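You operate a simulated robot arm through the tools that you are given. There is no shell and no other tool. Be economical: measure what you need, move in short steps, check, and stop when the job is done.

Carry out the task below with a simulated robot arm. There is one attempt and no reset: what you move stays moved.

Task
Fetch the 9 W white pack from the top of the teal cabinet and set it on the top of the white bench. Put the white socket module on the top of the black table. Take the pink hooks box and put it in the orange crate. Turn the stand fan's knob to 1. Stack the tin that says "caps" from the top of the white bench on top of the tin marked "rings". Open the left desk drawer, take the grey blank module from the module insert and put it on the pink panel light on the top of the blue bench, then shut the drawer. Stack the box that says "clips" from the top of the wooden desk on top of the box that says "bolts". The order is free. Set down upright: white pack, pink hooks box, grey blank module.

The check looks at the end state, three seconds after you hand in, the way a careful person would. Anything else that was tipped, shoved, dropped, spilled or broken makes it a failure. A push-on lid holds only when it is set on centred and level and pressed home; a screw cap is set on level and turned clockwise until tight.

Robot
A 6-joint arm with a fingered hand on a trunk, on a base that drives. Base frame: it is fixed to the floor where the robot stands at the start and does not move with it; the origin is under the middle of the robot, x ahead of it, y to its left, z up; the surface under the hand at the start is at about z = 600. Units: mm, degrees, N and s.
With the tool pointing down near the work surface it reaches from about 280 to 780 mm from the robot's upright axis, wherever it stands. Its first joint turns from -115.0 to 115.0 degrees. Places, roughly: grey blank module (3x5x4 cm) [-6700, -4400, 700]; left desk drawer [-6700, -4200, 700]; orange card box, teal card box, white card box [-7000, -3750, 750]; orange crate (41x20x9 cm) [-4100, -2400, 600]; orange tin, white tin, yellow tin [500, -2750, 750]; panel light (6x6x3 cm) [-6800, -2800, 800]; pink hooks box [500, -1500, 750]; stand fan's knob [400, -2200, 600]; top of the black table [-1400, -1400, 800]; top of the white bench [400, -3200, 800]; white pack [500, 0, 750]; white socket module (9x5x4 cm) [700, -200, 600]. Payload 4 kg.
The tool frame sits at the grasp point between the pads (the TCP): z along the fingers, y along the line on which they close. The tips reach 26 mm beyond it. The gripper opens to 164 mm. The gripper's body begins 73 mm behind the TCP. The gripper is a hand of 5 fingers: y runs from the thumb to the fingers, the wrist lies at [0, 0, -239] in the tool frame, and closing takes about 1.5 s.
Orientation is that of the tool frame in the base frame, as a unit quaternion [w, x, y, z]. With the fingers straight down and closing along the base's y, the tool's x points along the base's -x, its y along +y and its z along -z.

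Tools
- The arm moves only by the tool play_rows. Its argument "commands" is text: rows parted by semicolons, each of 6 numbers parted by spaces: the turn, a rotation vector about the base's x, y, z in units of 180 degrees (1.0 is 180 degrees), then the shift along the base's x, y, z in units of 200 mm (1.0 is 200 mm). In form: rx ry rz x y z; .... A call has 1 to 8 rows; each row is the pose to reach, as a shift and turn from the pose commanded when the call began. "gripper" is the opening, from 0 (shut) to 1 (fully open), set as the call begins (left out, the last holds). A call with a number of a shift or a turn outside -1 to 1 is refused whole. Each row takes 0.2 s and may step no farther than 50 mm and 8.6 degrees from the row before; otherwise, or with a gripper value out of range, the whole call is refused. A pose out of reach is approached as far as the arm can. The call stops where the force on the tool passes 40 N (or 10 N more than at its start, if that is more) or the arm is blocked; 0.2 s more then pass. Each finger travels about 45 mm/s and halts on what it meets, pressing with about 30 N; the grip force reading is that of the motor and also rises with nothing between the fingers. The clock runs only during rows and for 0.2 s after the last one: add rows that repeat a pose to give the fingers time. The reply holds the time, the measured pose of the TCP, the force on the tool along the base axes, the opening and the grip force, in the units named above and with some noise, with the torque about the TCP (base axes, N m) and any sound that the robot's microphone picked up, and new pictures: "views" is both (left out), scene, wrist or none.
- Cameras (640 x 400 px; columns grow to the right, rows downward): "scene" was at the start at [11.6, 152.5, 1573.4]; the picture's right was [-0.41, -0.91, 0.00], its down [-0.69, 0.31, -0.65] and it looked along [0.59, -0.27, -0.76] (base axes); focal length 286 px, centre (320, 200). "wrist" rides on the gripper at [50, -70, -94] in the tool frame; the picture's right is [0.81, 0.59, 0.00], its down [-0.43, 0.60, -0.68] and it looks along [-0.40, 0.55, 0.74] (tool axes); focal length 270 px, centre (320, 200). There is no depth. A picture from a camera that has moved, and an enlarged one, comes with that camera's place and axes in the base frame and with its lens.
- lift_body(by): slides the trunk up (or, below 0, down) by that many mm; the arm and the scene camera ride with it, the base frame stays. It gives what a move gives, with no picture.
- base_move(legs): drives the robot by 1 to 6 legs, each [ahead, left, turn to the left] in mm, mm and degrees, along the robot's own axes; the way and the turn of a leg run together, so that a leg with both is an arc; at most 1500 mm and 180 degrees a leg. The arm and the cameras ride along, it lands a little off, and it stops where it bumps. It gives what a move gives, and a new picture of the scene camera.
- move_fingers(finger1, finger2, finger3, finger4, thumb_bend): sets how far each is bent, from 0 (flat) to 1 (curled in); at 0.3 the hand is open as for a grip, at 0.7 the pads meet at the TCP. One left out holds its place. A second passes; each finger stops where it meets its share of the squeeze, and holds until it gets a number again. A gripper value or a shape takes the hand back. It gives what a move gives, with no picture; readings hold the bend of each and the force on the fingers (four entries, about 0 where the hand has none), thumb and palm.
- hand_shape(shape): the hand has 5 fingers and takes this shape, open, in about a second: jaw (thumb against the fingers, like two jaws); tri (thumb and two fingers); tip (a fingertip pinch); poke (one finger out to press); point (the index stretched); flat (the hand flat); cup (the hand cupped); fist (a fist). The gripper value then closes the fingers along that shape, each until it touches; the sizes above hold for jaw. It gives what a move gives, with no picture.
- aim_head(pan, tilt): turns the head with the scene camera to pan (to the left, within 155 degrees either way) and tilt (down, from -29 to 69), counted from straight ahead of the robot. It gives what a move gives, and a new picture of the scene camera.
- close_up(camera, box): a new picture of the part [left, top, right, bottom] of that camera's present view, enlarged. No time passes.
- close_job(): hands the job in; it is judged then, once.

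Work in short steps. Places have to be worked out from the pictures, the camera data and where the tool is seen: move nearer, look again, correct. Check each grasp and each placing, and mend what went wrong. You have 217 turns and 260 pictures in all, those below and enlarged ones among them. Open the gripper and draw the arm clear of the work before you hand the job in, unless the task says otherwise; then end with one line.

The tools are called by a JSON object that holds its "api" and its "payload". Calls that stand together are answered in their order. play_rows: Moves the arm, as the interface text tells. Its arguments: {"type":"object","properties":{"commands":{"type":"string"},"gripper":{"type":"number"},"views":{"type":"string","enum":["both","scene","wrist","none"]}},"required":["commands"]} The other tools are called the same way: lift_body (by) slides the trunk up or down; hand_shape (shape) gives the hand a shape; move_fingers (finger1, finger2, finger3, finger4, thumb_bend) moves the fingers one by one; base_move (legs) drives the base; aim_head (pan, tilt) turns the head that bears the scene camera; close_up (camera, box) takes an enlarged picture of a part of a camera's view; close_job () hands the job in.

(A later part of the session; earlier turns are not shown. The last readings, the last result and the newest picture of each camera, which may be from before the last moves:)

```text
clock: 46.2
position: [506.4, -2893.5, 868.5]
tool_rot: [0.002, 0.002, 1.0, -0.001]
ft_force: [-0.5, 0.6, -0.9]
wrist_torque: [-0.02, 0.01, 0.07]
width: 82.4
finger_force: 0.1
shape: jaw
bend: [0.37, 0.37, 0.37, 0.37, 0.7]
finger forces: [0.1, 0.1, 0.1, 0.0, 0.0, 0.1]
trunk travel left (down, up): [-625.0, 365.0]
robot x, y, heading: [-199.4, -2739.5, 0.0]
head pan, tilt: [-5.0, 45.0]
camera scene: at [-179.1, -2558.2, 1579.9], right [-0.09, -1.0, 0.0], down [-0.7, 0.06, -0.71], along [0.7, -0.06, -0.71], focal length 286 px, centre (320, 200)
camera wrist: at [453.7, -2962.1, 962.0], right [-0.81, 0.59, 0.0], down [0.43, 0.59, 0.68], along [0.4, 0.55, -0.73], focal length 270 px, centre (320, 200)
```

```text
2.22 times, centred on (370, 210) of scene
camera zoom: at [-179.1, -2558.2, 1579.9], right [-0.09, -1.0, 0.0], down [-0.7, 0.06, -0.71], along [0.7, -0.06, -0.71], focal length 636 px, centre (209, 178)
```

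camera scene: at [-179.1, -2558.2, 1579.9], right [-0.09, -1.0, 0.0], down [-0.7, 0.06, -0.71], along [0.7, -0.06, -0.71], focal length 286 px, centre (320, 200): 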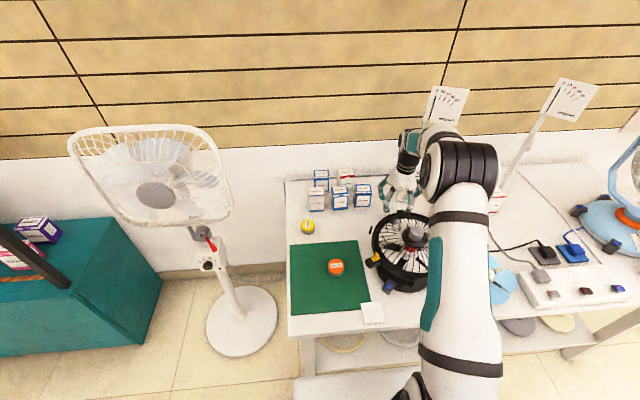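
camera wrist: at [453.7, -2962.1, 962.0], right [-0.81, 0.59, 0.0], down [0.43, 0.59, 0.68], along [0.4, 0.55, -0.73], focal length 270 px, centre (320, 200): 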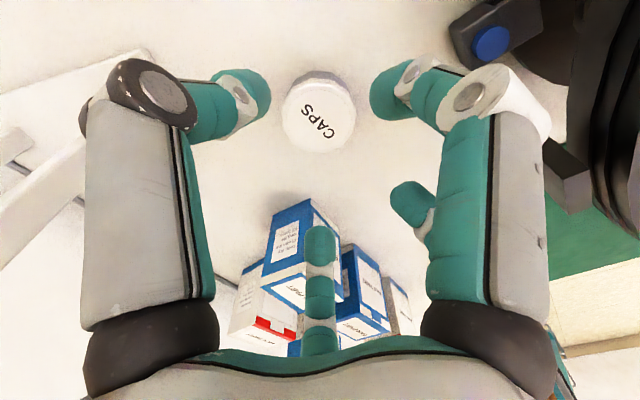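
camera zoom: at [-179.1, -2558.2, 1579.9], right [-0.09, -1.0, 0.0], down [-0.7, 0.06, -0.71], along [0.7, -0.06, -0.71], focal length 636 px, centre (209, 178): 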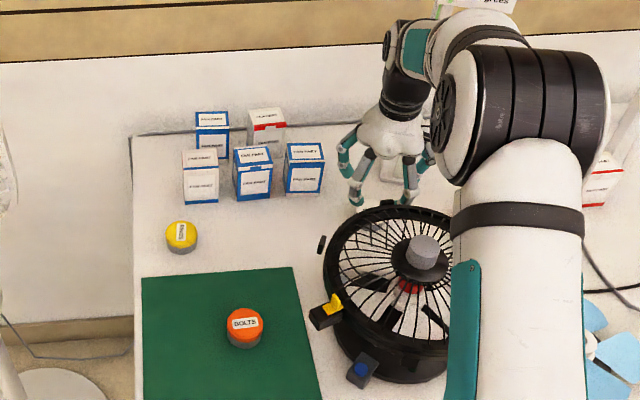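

The black fan is tall (hub near z = 950, ring at z ≈ 900 reaching to x ≈ 405). To keep the arm links above it I raise the trunk 200 mm and lower the hand with the arm.

{"api": "lift_body", "payload": {"by": 200}}

{"api": "play_rows", "payload": {"commands": "0 0 0 0 0 -0.25; 0 0 0 0 0 -0.5; 0 0 0 0 0 -0.75; 0 0 0 0 0 -1; 0 0 0 0 0 -1", "gripper": 0.5}}

```text
clock: 48.4
position: [504.5, -2893.0, 1068.3]
tool_rot: [0.002, 0.002, 1.0, -0.001]
ft_force: [0.6, -0.2, 0.2]
wrist_torque: [0.0, 0.01, -0.03]
width: 82.6
finger_force: 0.1
shape: jaw
bend: [0.37, 0.37, 0.37, 0.37, 0.7]
finger forces: [0.1, 0.1, 0.1, 0.0, 0.0, 0.1]
trunk travel left (down, up): [-825.0, 165.0]
robot x, y, heading: [-202.2, -2733.8, -0.3]
head pan, tilt: [-5.0, 45.0]
```

```text
clock: 49.6
position: [509.0, -2892.0, 867.9]
tool_rot: [0.002, 0.002, 1.0, -0.001]
ft_force: [-0.6, -0.2, -0.4]
wrist_torque: [-0.02, 0.0, 0.05]
width: 82.6
finger_force: 0.2
shape: jaw
bend: [0.37, 0.37, 0.37, 0.37, 0.7]
finger forces: [0.0, 0.0, 0.0, 0.0, 0.0, 0.0]
trunk travel left (down, up): [-825.0, 165.0]
robot x, y, heading: [-202.2, -2733.2, -0.0]
head pan, tilt: [-5.0, 45.0]
camera scene: at [-179.6, -2558.1, 1779.9], right [-0.09, -1.0, 0.0], down [-0.7, 0.06, -0.71], along [0.7, -0.06, -0.71], focal length 286 px, centre (320, 200)
camera wrist: at [455.7, -2960.5, 960.8], right [-0.81, 0.59, 0.0], down [0.43, 0.59, 0.68], along [0.4, 0.55, -0.73], focal length 270 px, centre (320, 200)
```

scene: 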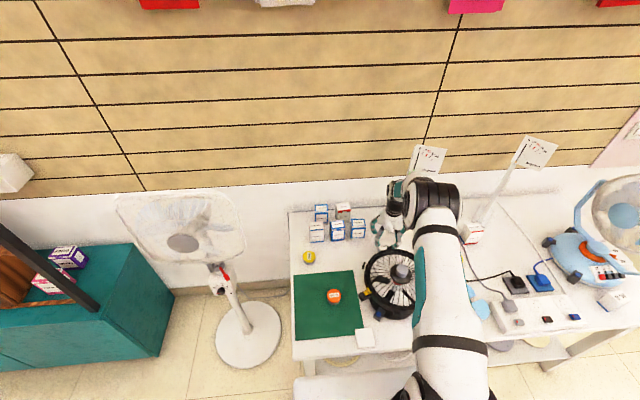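
wrist: 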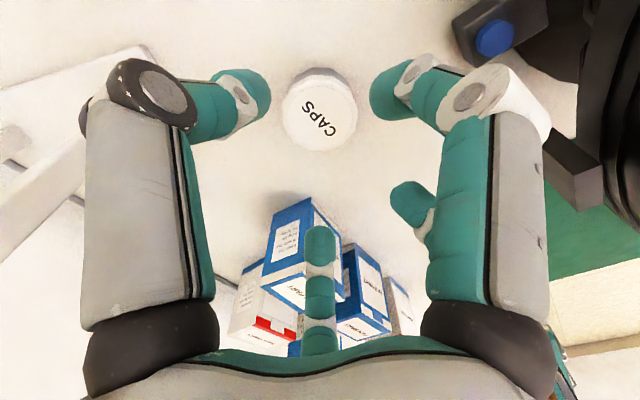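

The tin is within 5 mm of centre and the digits clear the packs and fan ring. I correct and descend to grasp height.

{"api": "play_rows", "payload": {"commands": "0 0 0 -0.025 -0.022 -0.1; 0 0 0 -0.025 -0.022 -0.2; 0 0 0 -0.025 -0.022 -0.3; 0 0 0 -0.025 -0.022 -0.42; 0 0 0 -0.025 -0.022 -0.42", "gripper": 0.5, "views": "wrist"}}

```text
clock: 50.8
position: [499.9, -2898.1, 786.9]
tool_rot: [0.003, 0.001, 1.0, -0.001]
ft_force: [-0.7, 0.3, 10.7]
wrist_torque: [0.21, 0.37, -0.01]
width: 82.8
finger_force: 0.0
shape: jaw
bend: [0.36, 0.36, 0.37, 0.37, 0.7]
finger forces: [4.5, 4.6, 1.3, 0.0, 0.0, 0.0]
trunk travel left (down, up): [-825.0, 165.0]
robot x, y, heading: [-202.4, -2733.5, -0.3]
head pan, tilt: [-5.0, 45.0]
camera wrist: at [448.4, -2967.2, 880.1], right [-0.81, 0.59, -0.01], down [0.43, 0.59, 0.68], along [0.4, 0.55, -0.73], focal length 270 px, centre (320, 200)
```

wrist: 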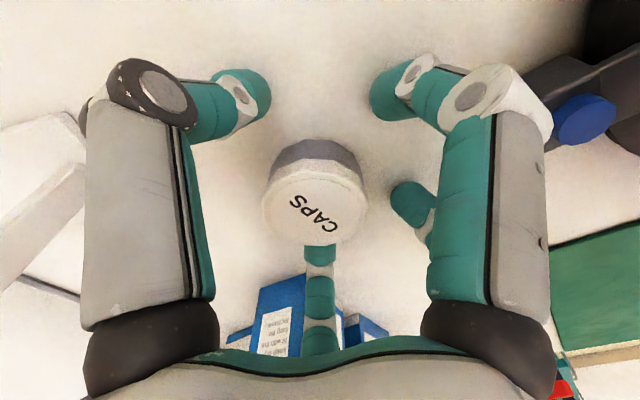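

The fingertips touch the bench lightly, so its top is near 758. I rise 6 mm and close on the tin.

{"api": "play_rows", "payload": {"commands": "0 0 0 0 0 0.03; 0 0 0 0 0 0.03; 0 0 0 0 0 0.03; 0 0 0 0 0 0.03; 0 0 0 0 0 0.03; 0 0 0 0 0 0.03; 0 0 0 0 0 0.03; 0 0 0 0 0 0.03", "gripper": 0, "views": "wrist"}}

```text
clock: 52.6
position: [501.7, -2898.0, 794.1]
tool_rot: [0.004, 0.002, 1.0, -0.001]
ft_force: [2.9, -1.2, 8.4]
wrist_torque: [0.14, -0.05, -0.04]
width: 18.1
finger_force: 30.1
shape: jaw
bend: [0.87, 0.35, 0.86, 0.7, 0.7]
finger forces: [0.0, 39.7, 16.4, 56.4, 0.0, 0.0]
trunk travel left (down, up): [-825.0, 165.0]
robot x, y, heading: [-201.5, -2735.4, -0.2]
head pan, tilt: [-5.0, 45.0]
camera wrist: at [449.4, -2967.1, 886.4], right [-0.81, 0.59, -0.01], down [0.43, 0.59, 0.68], along [0.4, 0.55, -0.73], focal length 270 px, centre (320, 200)
```

wrist: 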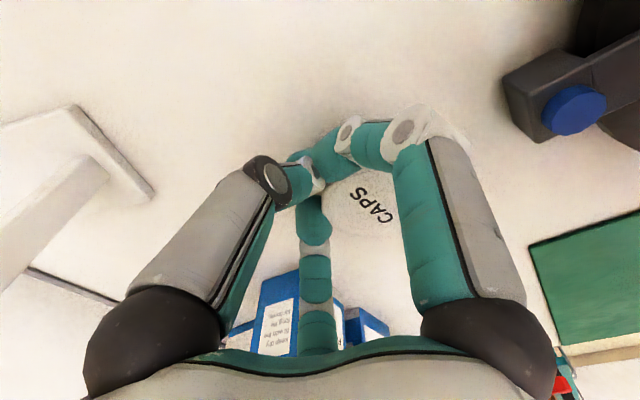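

The fingers slipped past and pushed the tin aside. I reopen and look.

{"api": "play_rows", "payload": {"commands": "0 0 0 0 0 0; 0 0 0 0 0 0; 0 0 0 0 0 0; 0 0 0 0 0 0; 0 0 0 0 0 0; 0 0 0 0 0 0.2; 0 0 0 0 0 0.4; 0 0 0 0 0 0.4", "gripper": 0.6}}

{"api": "close_up", "payload": {"camera": "scene", "box": [290, 170, 450, 330]}}

```text
clock: 54.4
position: [500.3, -2898.1, 869.0]
tool_rot: [0.002, 0.002, 1.0, -0.001]
ft_force: [0.2, 0.0, -0.5]
wrist_torque: [0.01, -0.01, 0.01]
width: 98.3
finger_force: 0.0
shape: jaw
bend: [0.33, 0.33, 0.33, 0.33, 0.7]
finger forces: [0.0, 0.0, 0.0, 0.1, 0.0, 0.0]
trunk travel left (down, up): [-825.0, 165.0]
robot x, y, heading: [-200.3, -2734.8, -0.1]
head pan, tilt: [-5.0, 45.0]
camera scene: at [-178.8, -2558.2, 1779.9], right [-0.09, -1.0, 0.0], down [-0.7, 0.06, -0.71], along [0.7, -0.06, -0.71], focal length 286 px, centre (320, 200)
camera wrist: at [449.1, -2967.2, 962.9], right [-0.81, 0.59, 0.0], down [0.43, 0.59, 0.68], along [0.4, 0.55, -0.73], focal length 270 px, centre (320, 200)
```

scene: 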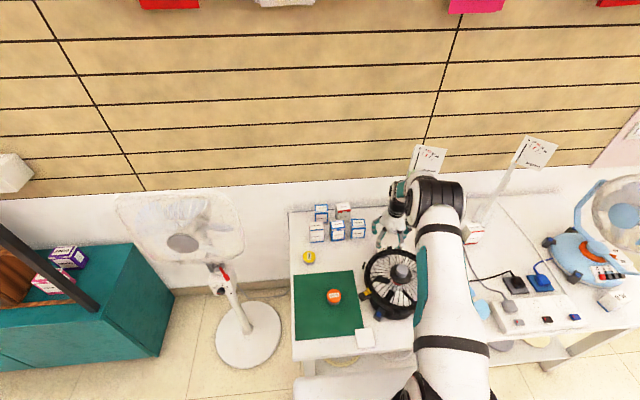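
wrist: 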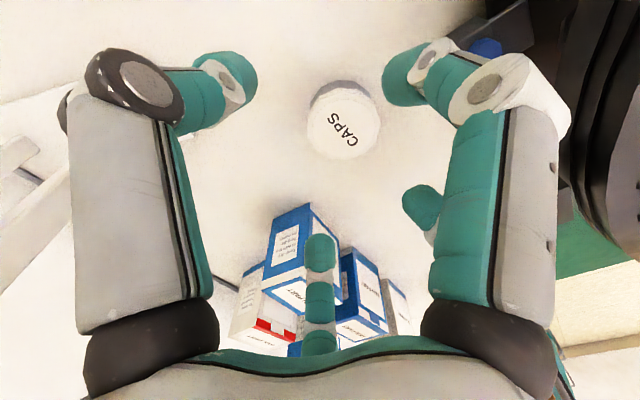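

```text
2.50 times, centred on (370, 250) of scene
camera zoom: at [-178.8, -2558.2, 1779.9], right [-0.09, -1.0, 0.0], down [-0.7, 0.06, -0.71], along [0.7, -0.06, -0.71], focal length 715 px, centre (195, 75)
```

zoom: 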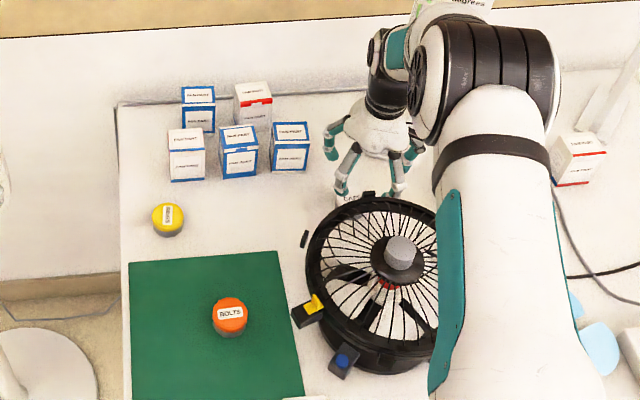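

The tin is still upright at about (488, -2885). The jaw shape closes like a ring of five, so I try the three-finger shape and look at it.

{"api": "hand_shape", "payload": {"shape": "tri"}}

{"api": "close_up", "payload": {"camera": "wrist", "box": [0, 0, 640, 400]}}

{"api": "close_up", "payload": {"camera": "scene", "box": [360, 170, 430, 250]}}

```text
clock: 55.3
position: [503.4, -2898.6, 869.8]
tool_rot: [0.003, 0.002, 1.0, -0.001]
ft_force: [8.8, -1.5, -0.3]
wrist_torque: [-0.09, -0.14, 0.52]
width: 164.0
finger_force: 0.2
shape: tri
bend: [0.23, 0.3, 0.3, 0.14, 0.3]
finger forces: [8.8, 0.0, 0.1, 0.1, 0.1, 0.0]
trunk travel left (down, up): [-825.0, 165.0]
robot x, y, heading: [-198.8, -2736.5, -0.1]
head pan, tilt: [-5.0, 45.0]
```

```text
1.00 times, centred on (320, 200) of wrist (not enlarged: the box is as wide or as high as the picture)
camera zoom: at [450.4, -2967.6, 963.1], right [-0.81, 0.59, -0.01], down [0.43, 0.6, 0.68], along [0.4, 0.55, -0.73], focal length 270 px, centre (320, 200)
```

zoom: 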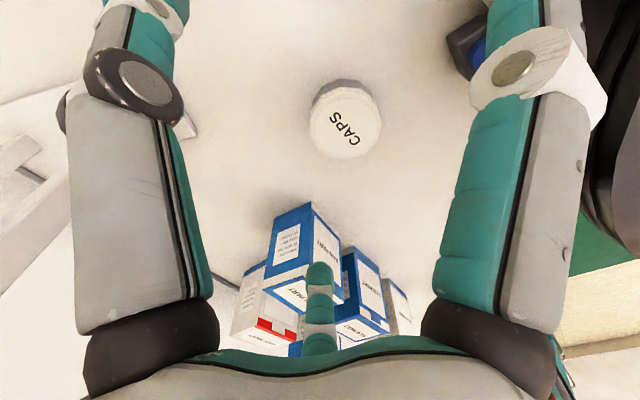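

```text
5.00 times, centred on (395, 210) of scene
camera zoom: at [-177.9, -2558.5, 1779.9], right [-0.09, -1.0, 0.0], down [-0.7, 0.06, -0.71], along [0.7, -0.06, -0.71], focal length 1431 px, centre (-55, 150)
```

zoom: 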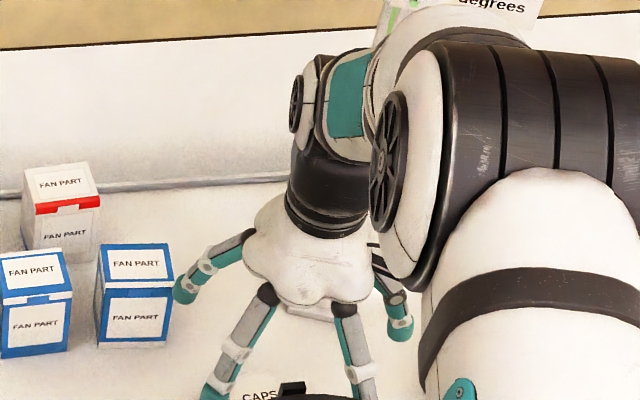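

Opening fully brought one finger against the black fan's ring. I narrow the hand at once.

{"api": "play_rows", "payload": {"commands": "0 0 0 0.03 0 0.1; 0 0 0 0.03 0 0.2; 0 0 0 0.03 0 0.2; 0 0 0 0.03 0 0.2; 0 0 0 0.03 0 0.2", "gripper": 0.45}}

{"api": "close_up", "payload": {"camera": "scene", "box": [290, 170, 450, 330]}}

```text
clock: 56.5
position: [506.7, -2895.9, 909.8]
tool_rot: [0.001, 0.001, 1.0, 0.0]
ft_force: [-0.9, -0.3, 0.2]
wrist_torque: [-0.02, 0.04, -0.04]
width: 74.0
finger_force: 0.1
shape: tri
bend: [0.14, 0.39, 0.39, 0.14, 0.7]
finger forces: [0.0, 0.1, 0.1, 0.1, 0.0, 0.0]
trunk travel left (down, up): [-825.0, 165.0]
robot x, y, heading: [-200.8, -2737.6, -0.1]
head pan, tilt: [-5.0, 45.0]
camera scene: at [-179.0, -2558.2, 1779.9], right [-0.09, -1.0, 0.0], down [-0.7, 0.06, -0.71], along [0.7, -0.06, -0.71], focal length 286 px, centre (320, 200)
camera wrist: at [455.6, -2966.2, 1003.0], right [-0.81, 0.59, 0.0], down [0.43, 0.59, 0.68], along [0.4, 0.55, -0.73], focal length 270 px, centre (320, 200)
```

scene: 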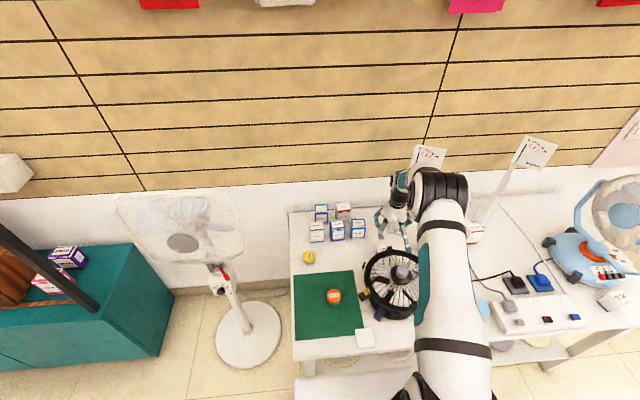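
wrist: 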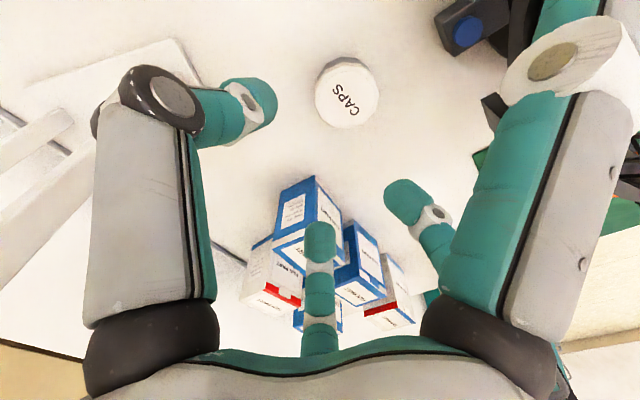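

```text
2.50 times, centred on (370, 250) of scene
camera zoom: at [-179.0, -2558.2, 1779.9], right [-0.09, -1.0, 0.0], down [-0.7, 0.06, -0.71], along [0.7, -0.06, -0.71], focal length 715 px, centre (195, 75)
```

zoom: 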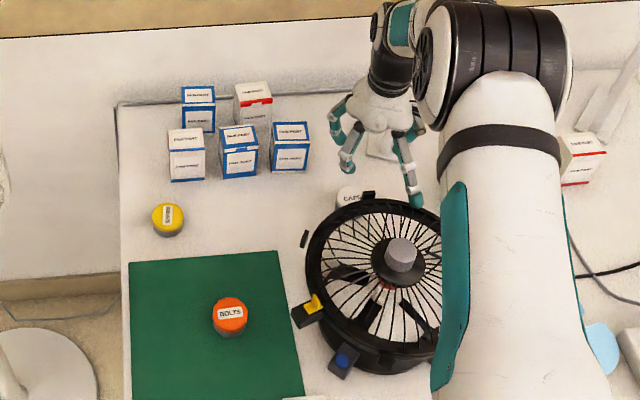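

The fan has not moved. To understand the hand I rise a little, bend the fingers individually in free air and look.

{"api": "play_rows", "payload": {"commands": "0 0 0 0 0 0.2; 0 0 0 0 0 0.4; 0 0 0 0 0 0.4", "gripper": 0.45, "views": "none"}}

{"api": "move_fingers", "payload": {"finger1": 0.3, "finger2": 0.5, "finger3": 0.5, "finger4": 0.3, "thumb_bend": 0.3}}

{"api": "close_up", "payload": {"camera": "wrist", "box": [0, 0, 640, 400]}}

{"api": "close_up", "payload": {"camera": "scene", "box": [360, 150, 430, 230]}}

```text
clock: 57.3
position: [506.3, -2897.7, 990.8]
tool_rot: [0.001, 0.002, 1.0, -0.001]
ft_force: [-0.5, -0.4, -0.5]
wrist_torque: [0.07, -0.03, 0.0]
width: 73.9
finger_force: 0.1
shape: tri
bend: [0.14, 0.39, 0.39, 0.14, 0.7]
finger forces: [0.1, 0.1, 0.1, 0.1, 0.1, 0.0]
trunk travel left (down, up): [-825.0, 165.0]
robot x, y, heading: [-200.8, -2737.5, -0.2]
head pan, tilt: [-5.0, 45.0]
```

```text
clock: 58.3
position: [506.6, -2897.3, 989.4]
tool_rot: [0.002, 0.002, 1.0, -0.002]
ft_force: [-0.1, -0.2, 0.6]
wrist_torque: [0.02, -0.01, -0.04]
width: 91.0
finger_force: 0.0
shape: fingers
bend: [0.3, 0.5, 0.5, 0.3, 0.3]
finger forces: [0.1, 0.1, 0.0, 0.0, 0.0, 0.0]
trunk travel left (down, up): [-825.0, 165.0]
robot x, y, heading: [-199.0, -2734.0, -0.4]
head pan, tilt: [-5.0, 45.0]
```

```text
1.00 times, centred on (320, 200) of wrist (not enlarged: the box is as wide or as high as the picture)
camera zoom: at [454.7, -2966.5, 1083.2], right [-0.81, 0.59, 0.0], down [0.43, 0.59, 0.68], along [0.4, 0.55, -0.73], focal length 270 px, centre (320, 200)
```

zoom: 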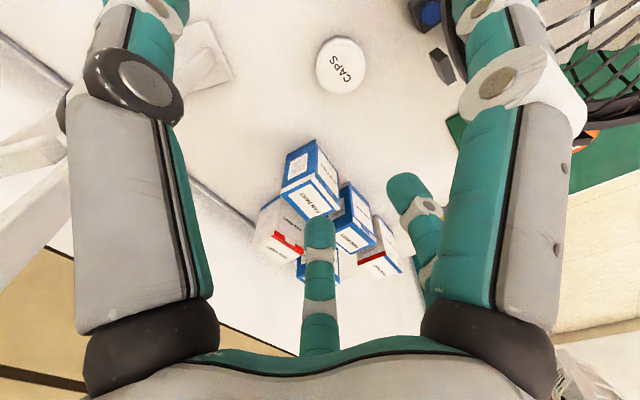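

```text
5.00 times, centred on (395, 190) of scene
camera zoom: at [-179.2, -2558.2, 1779.9], right [-0.09, -1.0, 0.0], down [-0.7, 0.06, -0.71], along [0.7, -0.06, -0.71], focal length 1431 px, centre (-55, 250)
```

zoom: 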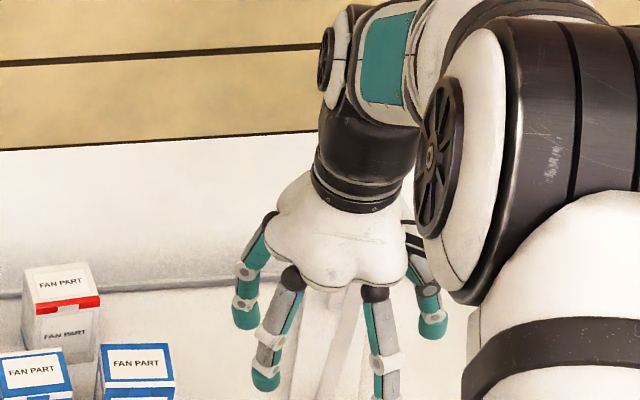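

Now the layout is clear: thumb at -y and four fingers spaced 72° apart around the TCP. I set all digits to an even 0.45 ring and centre over the tin at (488, -2885).

{"api": "move_fingers", "payload": {"finger1": 0.45, "finger2": 0.45, "finger3": 0.45, "finger4": 0.45, "thumb_bend": 0.45}}

{"api": "play_rows", "payload": {"commands": "0 0 0 -0.09 0.063 0; 0 0 0 -0.09 0.063 -0.2; 0 0 0 -0.09 0.063 -0.4; 0 0 0 -0.09 0.063 -0.6; 0 0 0 -0.09 0.063 -0.7; 0 0 0 -0.09 0.063 -0.7"}}

```text
clock: 59.3
position: [506.3, -2897.3, 989.7]
tool_rot: [0.002, 0.001, 1.0, -0.001]
ft_force: [-0.6, 0.3, 0.2]
wrist_torque: [0.01, -0.02, -0.04]
width: 54.8
finger_force: 0.0
shape: fingers
bend: [0.45, 0.45, 0.45, 0.45, 0.45]
finger forces: [0.0, 0.0, 0.0, 0.0, 0.1, 0.1]
trunk travel left (down, up): [-825.0, 165.0]
robot x, y, heading: [-203.0, -2734.6, -0.2]
head pan, tilt: [-5.0, 45.0]
```

```text
clock: 60.7
position: [487.0, -2885.1, 849.4]
tool_rot: [0.003, 0.001, 1.0, -0.001]
ft_force: [0.8, -0.3, 0.0]
wrist_torque: [0.01, 0.0, 0.02]
width: 54.9
finger_force: 0.1
shape: fingers
bend: [0.45, 0.45, 0.45, 0.45, 0.45]
finger forces: [0.0, 0.0, 0.0, 0.0, 0.0, 0.1]
trunk travel left (down, up): [-825.0, 165.0]
robot x, y, heading: [-202.7, -2738.3, -0.1]
head pan, tilt: [-5.0, 45.0]
camera scene: at [-179.1, -2558.2, 1779.9], right [-0.09, -1.0, 0.0], down [-0.7, 0.06, -0.71], along [0.7, -0.06, -0.71], focal length 286 px, centre (320, 200)
camera wrist: at [435.3, -2954.4, 943.0], right [-0.81, 0.59, 0.0], down [0.43, 0.59, 0.68], along [0.4, 0.55, -0.73], focal length 270 px, centre (320, 200)
```

scene: 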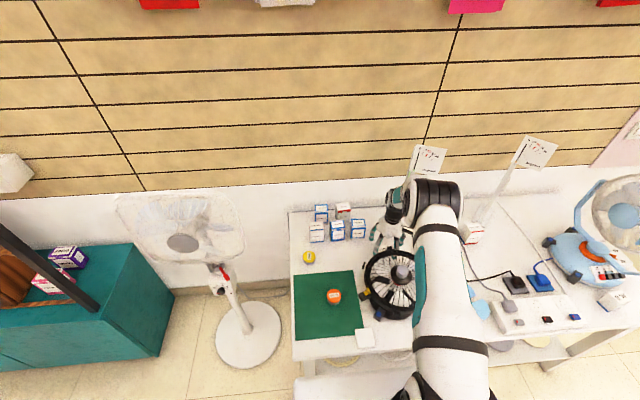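
wrist: 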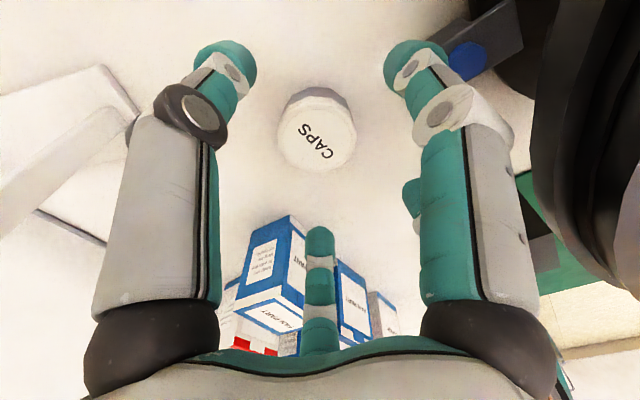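

The tin is about (-2, -5) off. I correct and descend gently to 795.

{"api": "play_rows", "payload": {"commands": "0 0 0 -0.01 -0.02 -0.1; 0 0 0 -0.01 -0.02 -0.18; 0 0 0 -0.01 -0.02 -0.26; 0 0 0 -0.01 -0.02 -0.26", "views": "wrist"}}

```text
clock: 61.7
position: [484.8, -2887.4, 798.6]
tool_rot: [0.003, 0.001, 1.0, -0.001]
ft_force: [-0.3, -0.2, -0.2]
wrist_torque: [-0.01, -0.01, -0.02]
width: 55.0
finger_force: 0.1
shape: fingers
bend: [0.45, 0.45, 0.45, 0.45, 0.45]
finger forces: [0.0, 0.1, 0.0, 0.1, 0.0, 0.0]
trunk travel left (down, up): [-825.0, 165.0]
robot x, y, heading: [-201.9, -2738.1, -0.0]
head pan, tilt: [-5.0, 45.0]
camera wrist: at [433.8, -2957.2, 892.1], right [-0.81, 0.59, 0.0], down [0.43, 0.59, 0.68], along [0.4, 0.55, -0.73], focal length 270 px, centre (320, 200)
```

wrist: 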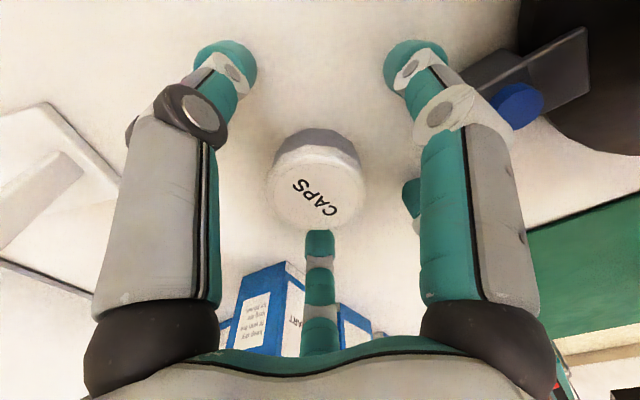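

Well centred; a last 4 mm correction and 10 mm down.

{"api": "play_rows", "payload": {"commands": "0 0 0 0 -0.018 -0.02; 0 0 0 0 -0.018 -0.05; 0 0 0 0 -0.018 -0.05", "views": "none"}}

{"api": "move_fingers", "payload": {"finger1": 0.54, "finger2": 0.54, "finger3": 0.54, "finger4": 0.54, "thumb_bend": 0.54}}

{"api": "close_up", "payload": {"camera": "wrist", "box": [0, 0, 640, 400]}}

```text
clock: 62.5
position: [487.1, -2891.1, 793.0]
tool_rot: [0.006, 0.002, 1.0, -0.002]
ft_force: [1.5, -1.0, 37.5]
wrist_torque: [0.62, 1.75, 0.0]
width: 56.6
finger_force: 18.2
shape: fingers
bend: [0.44, 0.44, 0.45, 0.45, 0.45]
finger forces: [18.3, 19.2, 0.0, 0.1, 0.0, 0.1]
trunk travel left (down, up): [-825.0, 165.0]
robot x, y, heading: [-203.1, -2736.4, -0.2]
head pan, tilt: [-5.0, 45.0]
```

```text
clock: 62.9
position: [488.5, -2892.2, 796.2]
tool_rot: [0.005, 0.001, 1.0, 0.0]
ft_force: [-6.0, 1.6, 30.7]
wrist_torque: [0.35, 1.58, -0.01]
width: 41.0
finger_force: 15.4
shape: fingers
bend: [0.49, 0.5, 0.54, 0.54, 0.54]
finger forces: [17.2, 13.8, 0.0, 0.1, 0.1, 0.0]
trunk travel left (down, up): [-825.0, 165.0]
robot x, y, heading: [-202.6, -2735.1, -0.4]
head pan, tilt: [-5.0, 45.0]
stopped: the force on the tool passed its limit at 49 N (the readings are from after the stop); the commanded pose is now the measured one
```

```text
1.00 times, centred on (320, 200) of wrist (not enlarged: the box is as wide or as high as the picture)
camera zoom: at [436.1, -2961.2, 888.4], right [-0.81, 0.59, -0.01], down [0.43, 0.6, 0.68], along [0.41, 0.54, -0.73], focal length 270 px, centre (320, 200)
```

zoom: 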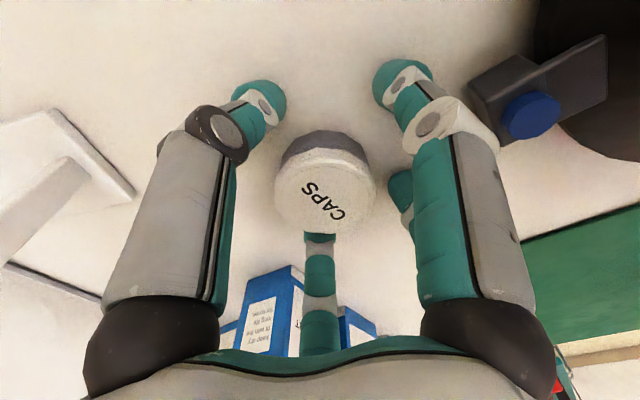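

Fingers 1 and 2 press on the bench. I rise 10 mm, then close the ring evenly.

{"api": "play_rows", "payload": {"commands": "0 0 0 -0.015 0.005 0.03; 0 0 0 -0.015 0.005 0.05; 0 0 0 -0.015 0.005 0.05", "views": "none"}}

{"api": "move_fingers", "payload": {"finger1": 0.6, "finger2": 0.6, "finger3": 0.6, "finger4": 0.6, "thumb_bend": 0.6}}

{"api": "close_up", "payload": {"camera": "wrist", "box": [0, 0, 640, 400]}}

```text
clock: 63.7
position: [483.9, -2890.7, 802.4]
tool_rot: [0.003, 0.002, 1.0, -0.001]
ft_force: [-0.2, 0.4, -0.2]
wrist_torque: [0.01, 0.0, 0.01]
width: 32.8
finger_force: 0.0
shape: fingers
bend: [0.54, 0.54, 0.54, 0.54, 0.54]
finger forces: [0.0, 0.1, 0.0, 0.1, 0.0, 0.0]
trunk travel left (down, up): [-825.0, 165.0]
robot x, y, heading: [-205.5, -2734.0, 0.1]
head pan, tilt: [-5.0, 45.0]
```

```text
clock: 64.7
position: [484.1, -2891.0, 802.2]
tool_rot: [0.003, 0.002, 1.0, 0.0]
ft_force: [-0.7, -0.5, 0.3]
wrist_torque: [-0.01, 0.03, -0.01]
width: 22.0
finger_force: 4.5
shape: fingers
bend: [0.58, 0.58, 0.58, 0.58, 0.59]
finger forces: [1.7, 1.8, 2.0, 1.7, 2.2, 0.1]
trunk travel left (down, up): [-825.0, 165.0]
robot x, y, heading: [-197.4, -2737.1, -0.2]
head pan, tilt: [-5.0, 45.0]
```

```text
1.00 times, centred on (320, 200) of wrist (not enlarged: the box is as wide or as high as the picture)
camera zoom: at [432.8, -2960.4, 894.7], right [-0.81, 0.59, -0.01], down [0.43, 0.59, 0.68], along [0.41, 0.55, -0.73], focal length 270 px, centre (320, 200)
```

zoom: 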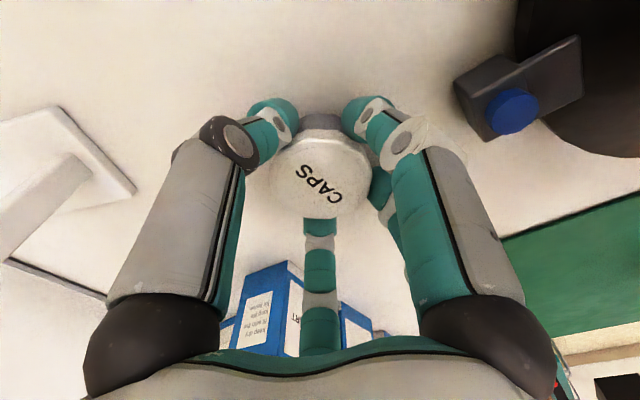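

All five digits touch the tin evenly. I tighten and lift a little.

{"api": "move_fingers", "payload": {"finger1": 0.68, "finger2": 0.68, "finger3": 0.68, "finger4": 0.68, "thumb_bend": 0.68}}

{"api": "play_rows", "payload": {"commands": "0 0 0 0 0 0.1; 0 0 0 0 0 0.3; 0 0 0 0 0 0.5; 0 0 0 0 0 0.75; 0 0 0 0 0 0.9; 0 0 0 0 0 0.9"}}

```text
clock: 65.7
position: [484.1, -2891.0, 801.5]
tool_rot: [0.004, 0.002, 1.0, -0.001]
ft_force: [0.4, 0.3, 0.0]
wrist_torque: [0.01, 0.03, 0.01]
width: 19.9
finger_force: 22.0
shape: fingers
bend: [0.6, 0.59, 0.59, 0.6, 0.62]
finger forces: [8.0, 8.4, 8.6, 8.1, 11.4, 0.1]
trunk travel left (down, up): [-825.0, 165.0]
robot x, y, heading: [-204.1, -2737.0, -0.2]
head pan, tilt: [-5.0, 45.0]
```

```text
clock: 67.1
position: [484.8, -2891.2, 982.0]
tool_rot: [0.004, 0.002, 1.0, -0.001]
ft_force: [-0.1, -0.2, -1.1]
wrist_torque: [-0.02, 0.03, -0.01]
width: 20.1
finger_force: 22.4
shape: fingers
bend: [0.6, 0.59, 0.59, 0.6, 0.62]
finger forces: [8.0, 8.5, 8.6, 8.0, 11.4, 0.0]
trunk travel left (down, up): [-825.0, 165.0]
robot x, y, heading: [-203.7, -2732.8, -0.3]
head pan, tilt: [-5.0, 45.0]
camera scene: at [-179.0, -2558.2, 1779.9], right [-0.09, -1.0, 0.0], down [-0.7, 0.06, -0.71], along [0.7, -0.06, -0.71], focal length 286 px, centre (320, 200)
camera wrist: at [432.6, -2960.2, 1074.6], right [-0.81, 0.59, -0.01], down [0.43, 0.59, 0.68], along [0.4, 0.55, -0.73], focal length 270 px, centre (320, 200)
```

scene: 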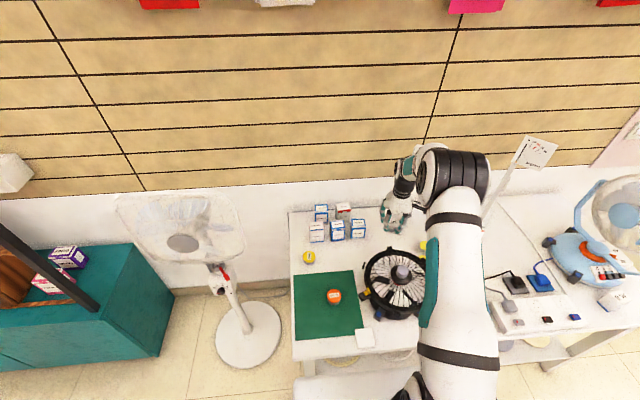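
wrist: 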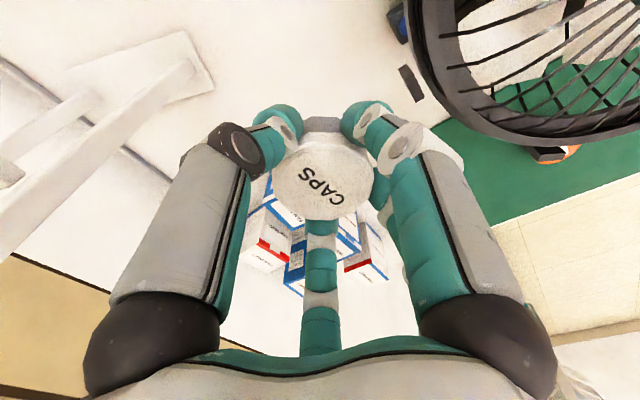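

The tin is held level. I enlarge the yellow tin to confirm its label and place.

{"api": "close_up", "payload": {"camera": "scene", "box": [290, 240, 330, 270]}}

```text
13.33 times, centred on (310, 255) of scene
camera zoom: at [-179.0, -2558.2, 1779.9], right [-0.09, -1.0, 0.0], down [-0.7, 0.06, -0.71], along [0.7, -0.06, -0.71], focal length 3815 px, centre (453, -533)
```

zoom: 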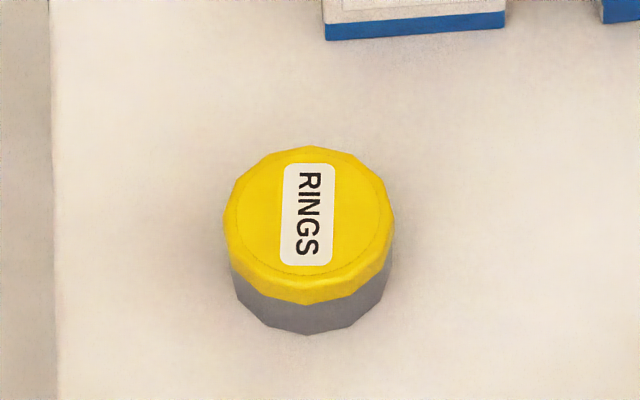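

The yellow tin reads RINGS. I carry CAPS towards it at this height, over the packs.

{"api": "play_rows", "payload": {"commands": "0 0 0 0 0.2 0; 0 0 0 0 0.4 0; 0 0 0 0 0.6 0; 0 0 0 0 0.8 0; 0 0 0 0 1 0; 0 0 0 0 1 0", "views": "none"}}

{"api": "play_rows", "payload": {"commands": "0 0 0 -0.05 0.2 0; 0 0 0 -0.1 0.4 0; 0 0 0 -0.15 0.5 0; 0 0 0 -0.15 0.5 0"}}

```text
clock: 68.5
position: [484.7, -2690.9, 980.8]
tool_rot: [0.004, 0.001, 1.0, -0.001]
ft_force: [-0.3, -0.6, -0.6]
wrist_torque: [0.02, -0.01, -0.02]
width: 19.9
finger_force: 22.0
shape: fingers
bend: [0.6, 0.59, 0.59, 0.6, 0.62]
finger forces: [8.0, 8.4, 8.6, 8.0, 11.4, 0.1]
trunk travel left (down, up): [-825.0, 165.0]
robot x, y, heading: [-200.5, -2734.2, -0.2]
head pan, tilt: [-5.0, 45.0]
```

```text
clock: 69.5
position: [453.3, -2590.6, 980.9]
tool_rot: [0.003, 0.002, 1.0, 0.0]
ft_force: [0.4, 0.2, -1.1]
wrist_torque: [-0.02, 0.01, 0.01]
width: 19.7
finger_force: 22.3
shape: fingers
bend: [0.6, 0.59, 0.59, 0.6, 0.62]
finger forces: [7.9, 8.5, 8.7, 8.0, 11.4, 0.1]
trunk travel left (down, up): [-825.0, 165.0]
robot x, y, heading: [-203.2, -2736.2, -0.1]
head pan, tilt: [-5.0, 45.0]
camera scene: at [-178.9, -2558.3, 1779.9], right [-0.09, -1.0, 0.0], down [-0.7, 0.06, -0.71], along [0.7, -0.06, -0.71], focal length 286 px, centre (320, 200)
camera wrist: at [401.9, -2659.6, 1073.9], right [-0.81, 0.59, -0.01], down [0.43, 0.59, 0.68], along [0.4, 0.55, -0.73], focal length 270 px, centre (320, 200)
```

scene: 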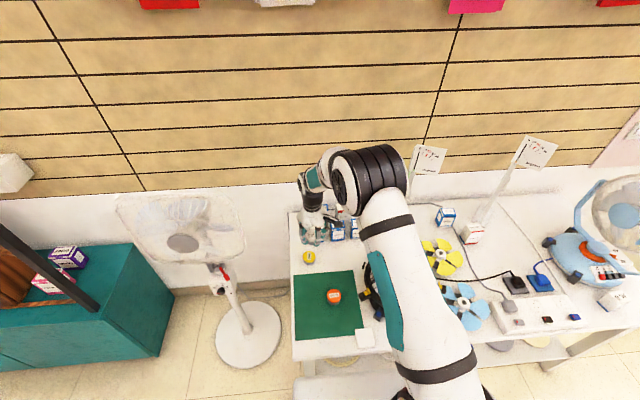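
wrist: 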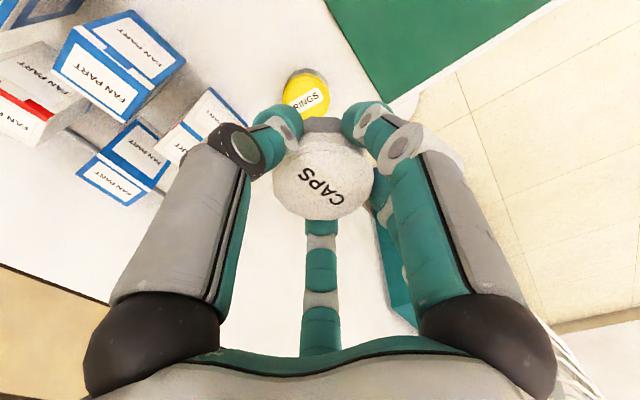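

RINGS' centre works out at (484, -2576) from both cameras. I move above it and descend to leave about 40 mm.

{"api": "play_rows", "payload": {"commands": "0 0 0 0.155 0.07 0; 0 0 0 0.155 0.07 -0.2; 0 0 0 0.155 0.07 -0.4; 0 0 0 0.155 0.07 -0.52; 0 0 0 0.155 0.07 -0.52"}}

{"api": "close_up", "payload": {"camera": "scene", "box": [285, 205, 345, 275]}}

```text
clock: 70.7
position: [486.3, -2576.1, 876.7]
tool_rot: [0.004, 0.003, 1.0, -0.001]
ft_force: [0.2, -0.8, -1.6]
wrist_torque: [-0.01, 0.01, 0.04]
width: 19.7
finger_force: 22.4
shape: fingers
bend: [0.6, 0.59, 0.59, 0.6, 0.62]
finger forces: [7.9, 8.4, 8.7, 8.0, 11.3, 0.0]
trunk travel left (down, up): [-825.0, 165.0]
robot x, y, heading: [-200.7, -2737.4, -0.4]
head pan, tilt: [-5.0, 45.0]
camera scene: at [-179.3, -2558.0, 1779.9], right [-0.09, -1.0, 0.0], down [-0.7, 0.06, -0.71], along [0.7, -0.06, -0.71], focal length 286 px, centre (320, 200)
camera wrist: at [434.3, -2646.3, 970.0], right [-0.81, 0.59, -0.01], down [0.43, 0.59, 0.68], along [0.41, 0.55, -0.73], focal length 270 px, centre (320, 200)
```

scene: 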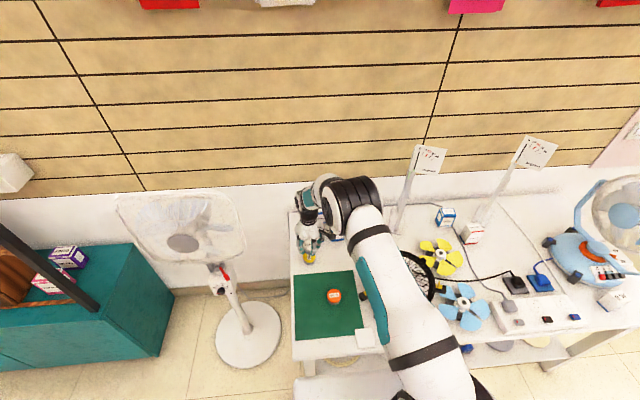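
wrist: 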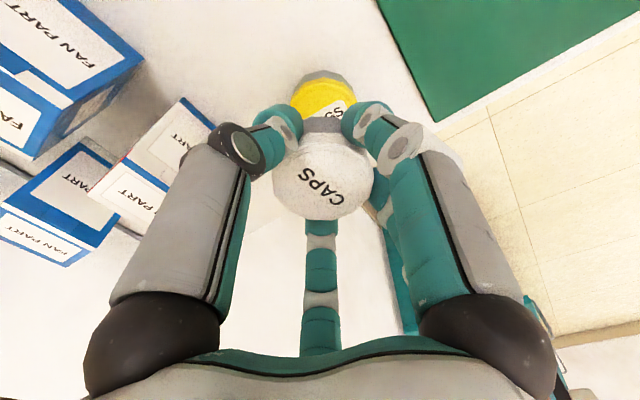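

```text
5.71 times, centred on (315, 240) of scene
camera zoom: at [-179.3, -2558.0, 1779.9], right [-0.09, -1.0, 0.0], down [-0.7, 0.06, -0.71], along [0.7, -0.06, -0.71], focal length 1635 px, centre (349, -29)
```

zoom: 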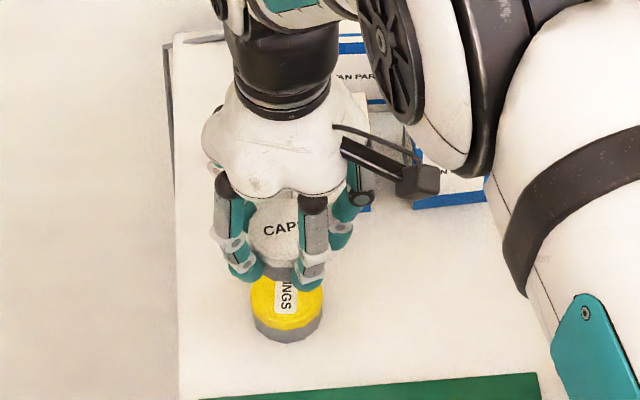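

Both tins share the same column and centre estimate (484, -2575). I descend near contact.

{"api": "play_rows", "payload": {"commands": "0 0 0 0 0 -0.1; 0 0 0 0 0 -0.17; 0 0 0 0 0 -0.19; 0 0 0 0 0 -0.2; 0 0 0 0 0 -0.2", "views": "wrist"}}

{"api": "close_up", "payload": {"camera": "scene", "box": [290, 225, 330, 275]}}

```text
clock: 71.9
position: [485.7, -2576.9, 836.1]
tool_rot: [0.004, 0.002, 1.0, -0.001]
ft_force: [0.3, 0.4, -0.6]
wrist_torque: [0.0, -0.02, -0.02]
width: 19.8
finger_force: 22.3
shape: fingers
bend: [0.6, 0.59, 0.59, 0.6, 0.62]
finger forces: [7.9, 8.4, 8.6, 8.0, 11.3, 0.0]
trunk travel left (down, up): [-825.0, 165.0]
robot x, y, heading: [-201.0, -2735.9, -0.3]
head pan, tilt: [-5.0, 45.0]
camera wrist: at [433.9, -2646.8, 929.8], right [-0.81, 0.59, -0.01], down [0.43, 0.59, 0.68], along [0.41, 0.55, -0.73], focal length 270 px, centre (320, 200)
```

wrist: 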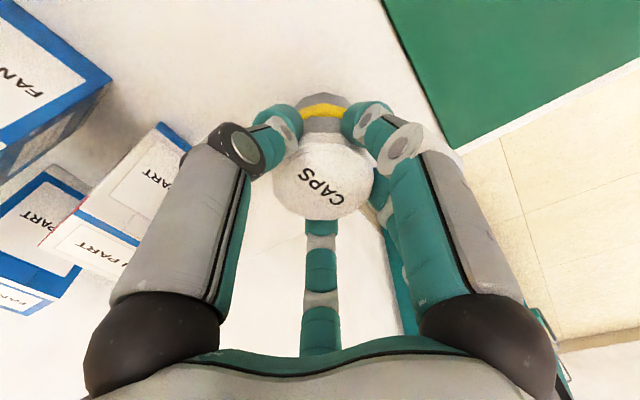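

```text
8.00 times, centred on (310, 250) of scene
camera zoom: at [-179.2, -2558.0, 1779.9], right [-0.09, -1.0, 0.0], down [-0.7, 0.06, -0.71], along [0.7, -0.06, -0.71], focal length 2289 px, centre (400, -200)
```

zoom: 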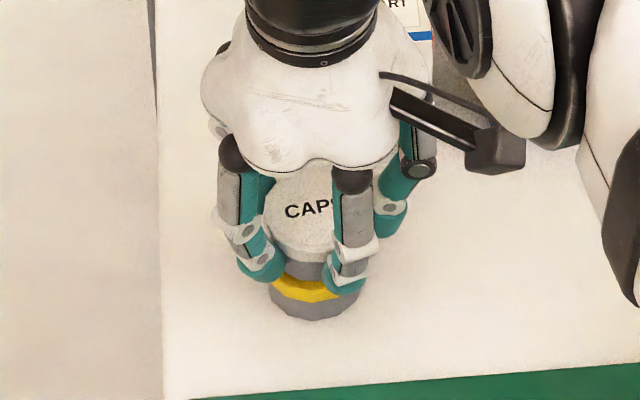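

They look aligned. I lower in 2 mm steps until contact.

{"api": "play_rows", "payload": {"commands": "0 0 0 0 0 -0.01; 0 0 0 0 0 -0.02; 0 0 0 0 0 -0.02; 0 0 0 0 0 -0.02", "views": "none"}}

```text
clock: 72.9
position: [486.0, -2578.1, 831.5]
tool_rot: [0.004, 0.002, 1.0, -0.001]
ft_force: [-0.9, 0.5, -0.5]
wrist_torque: [-0.02, 0.01, 0.0]
width: 19.8
finger_force: 22.5
shape: fingers
bend: [0.6, 0.59, 0.59, 0.6, 0.62]
finger forces: [7.9, 8.5, 8.6, 8.0, 11.3, 0.0]
trunk travel left (down, up): [-825.0, 165.0]
robot x, y, heading: [-200.6, -2734.9, -0.1]
head pan, tilt: [-5.0, 45.0]
```

{"api": "play_rows", "payload": {"commands": "0 0 0 0 0 -0.01; 0 0 0 0 0 -0.015; 0 0 0 0 0 -0.02; 0 0 0 0 0 -0.02", "views": "wrist"}}

```text
clock: 73.9
position: [485.8, -2576.5, 830.6]
tool_rot: [0.004, 0.002, 1.0, 0.0]
ft_force: [1.0, 0.0, 2.9]
wrist_torque: [0.12, 0.02, -0.02]
width: 20.2
finger_force: 21.8
shape: fingers
bend: [0.6, 0.59, 0.59, 0.6, 0.62]
finger forces: [8.0, 8.4, 8.8, 8.1, 11.3, 0.1]
trunk travel left (down, up): [-825.0, 165.0]
robot x, y, heading: [-203.7, -2736.9, -0.2]
head pan, tilt: [-5.0, 45.0]
camera wrist: at [433.7, -2646.0, 922.7], right [-0.81, 0.59, -0.01], down [0.43, 0.59, 0.68], along [0.41, 0.55, -0.73], focal length 270 px, centre (320, 200)
```

wrist: 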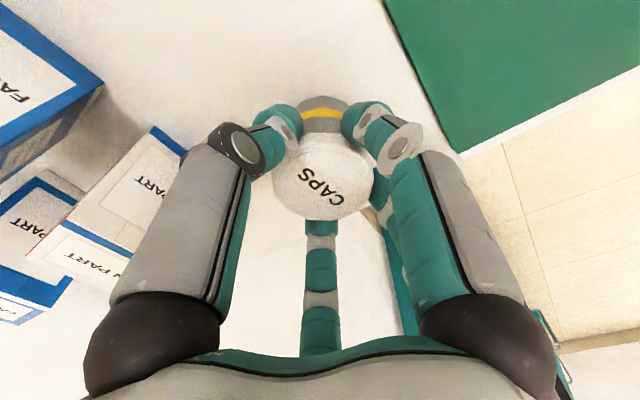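

Light contact (3 N). I open all the fingers evenly by a little and lift away.

{"api": "move_fingers", "payload": {"finger1": 0.5, "finger2": 0.5, "finger3": 0.5, "finger4": 0.5, "thumb_bend": 0.5}}

{"api": "play_rows", "payload": {"commands": "0 0 0 0 0 0.05; 0 0 0 0 0 0.2; 0 0 0 0 0 0.4; 0 0 0 0 0 0.6; 0 0 0 0 0 0.8; 0 0 0 0 0 0.8"}}

{"api": "close_up", "payload": {"camera": "scene", "box": [290, 225, 330, 275]}}

```text
clock: 74.9
position: [485.0, -2577.2, 830.2]
tool_rot: [0.004, 0.002, 1.0, -0.001]
ft_force: [0.4, -0.2, -0.2]
wrist_torque: [0.0, -0.02, -0.02]
width: 41.9
finger_force: 0.1
shape: fingers
bend: [0.5, 0.5, 0.5, 0.5, 0.5]
finger forces: [0.0, 0.0, 0.0, 0.0, 0.1, 0.0]
trunk travel left (down, up): [-825.0, 165.0]
robot x, y, heading: [-202.0, -2733.0, -0.3]
head pan, tilt: [-5.0, 45.0]
```

```text
clock: 76.3
position: [485.7, -2578.6, 988.4]
tool_rot: [0.003, 0.001, 1.0, -0.001]
ft_force: [-0.2, 0.1, -0.1]
wrist_torque: [-0.02, 0.03, -0.01]
width: 42.1
finger_force: 0.0
shape: fingers
bend: [0.5, 0.5, 0.5, 0.5, 0.5]
finger forces: [0.0, 0.1, 0.0, 0.1, 0.0, 0.1]
trunk travel left (down, up): [-825.0, 165.0]
robot x, y, heading: [-202.4, -2735.4, -0.1]
head pan, tilt: [-5.0, 45.0]
camera scene: at [-178.7, -2557.9, 1779.8], right [-0.09, -1.0, 0.0], down [-0.7, 0.06, -0.71], along [0.7, -0.06, -0.71], focal length 286 px, centre (320, 200)
camera wrist: at [434.6, -2646.6, 1082.0], right [-0.81, 0.59, -0.01], down [0.43, 0.59, 0.68], along [0.4, 0.55, -0.73], focal length 270 px, centre (320, 200)
```

scene: 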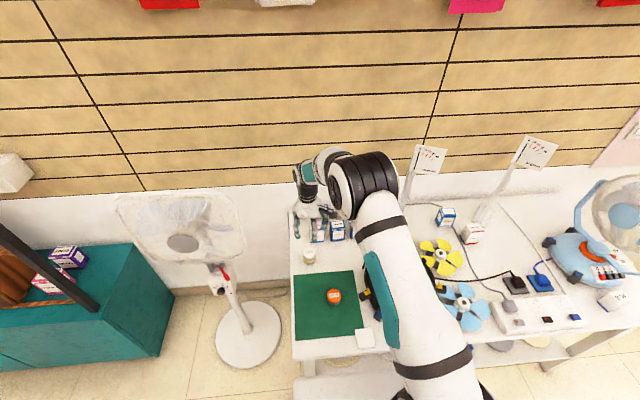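
wrist: 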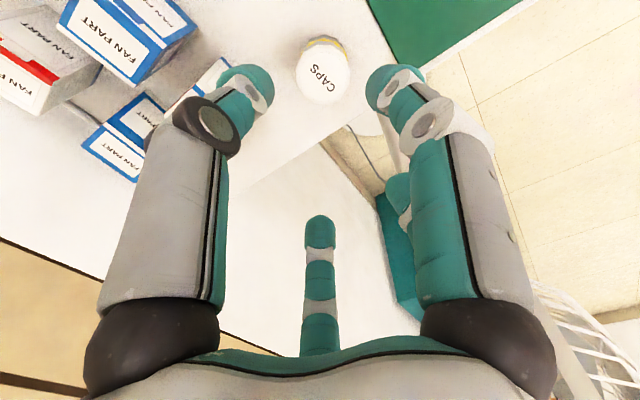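

```text
8.00 times, centred on (310, 250) of scene
camera zoom: at [-178.7, -2557.9, 1779.8], right [-0.09, -1.0, 0.0], down [-0.7, 0.06, -0.71], along [0.7, -0.06, -0.71], focal length 2289 px, centre (400, -200)
```

zoom: 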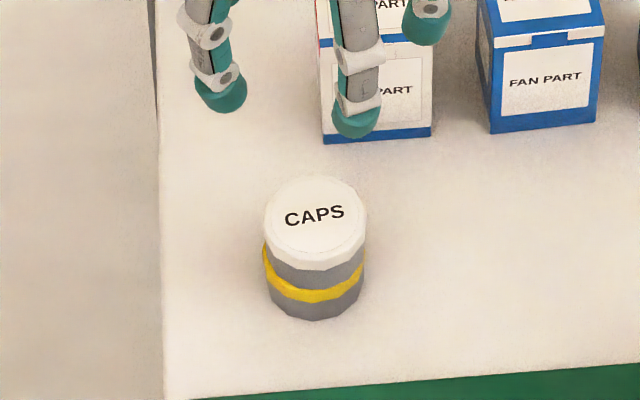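

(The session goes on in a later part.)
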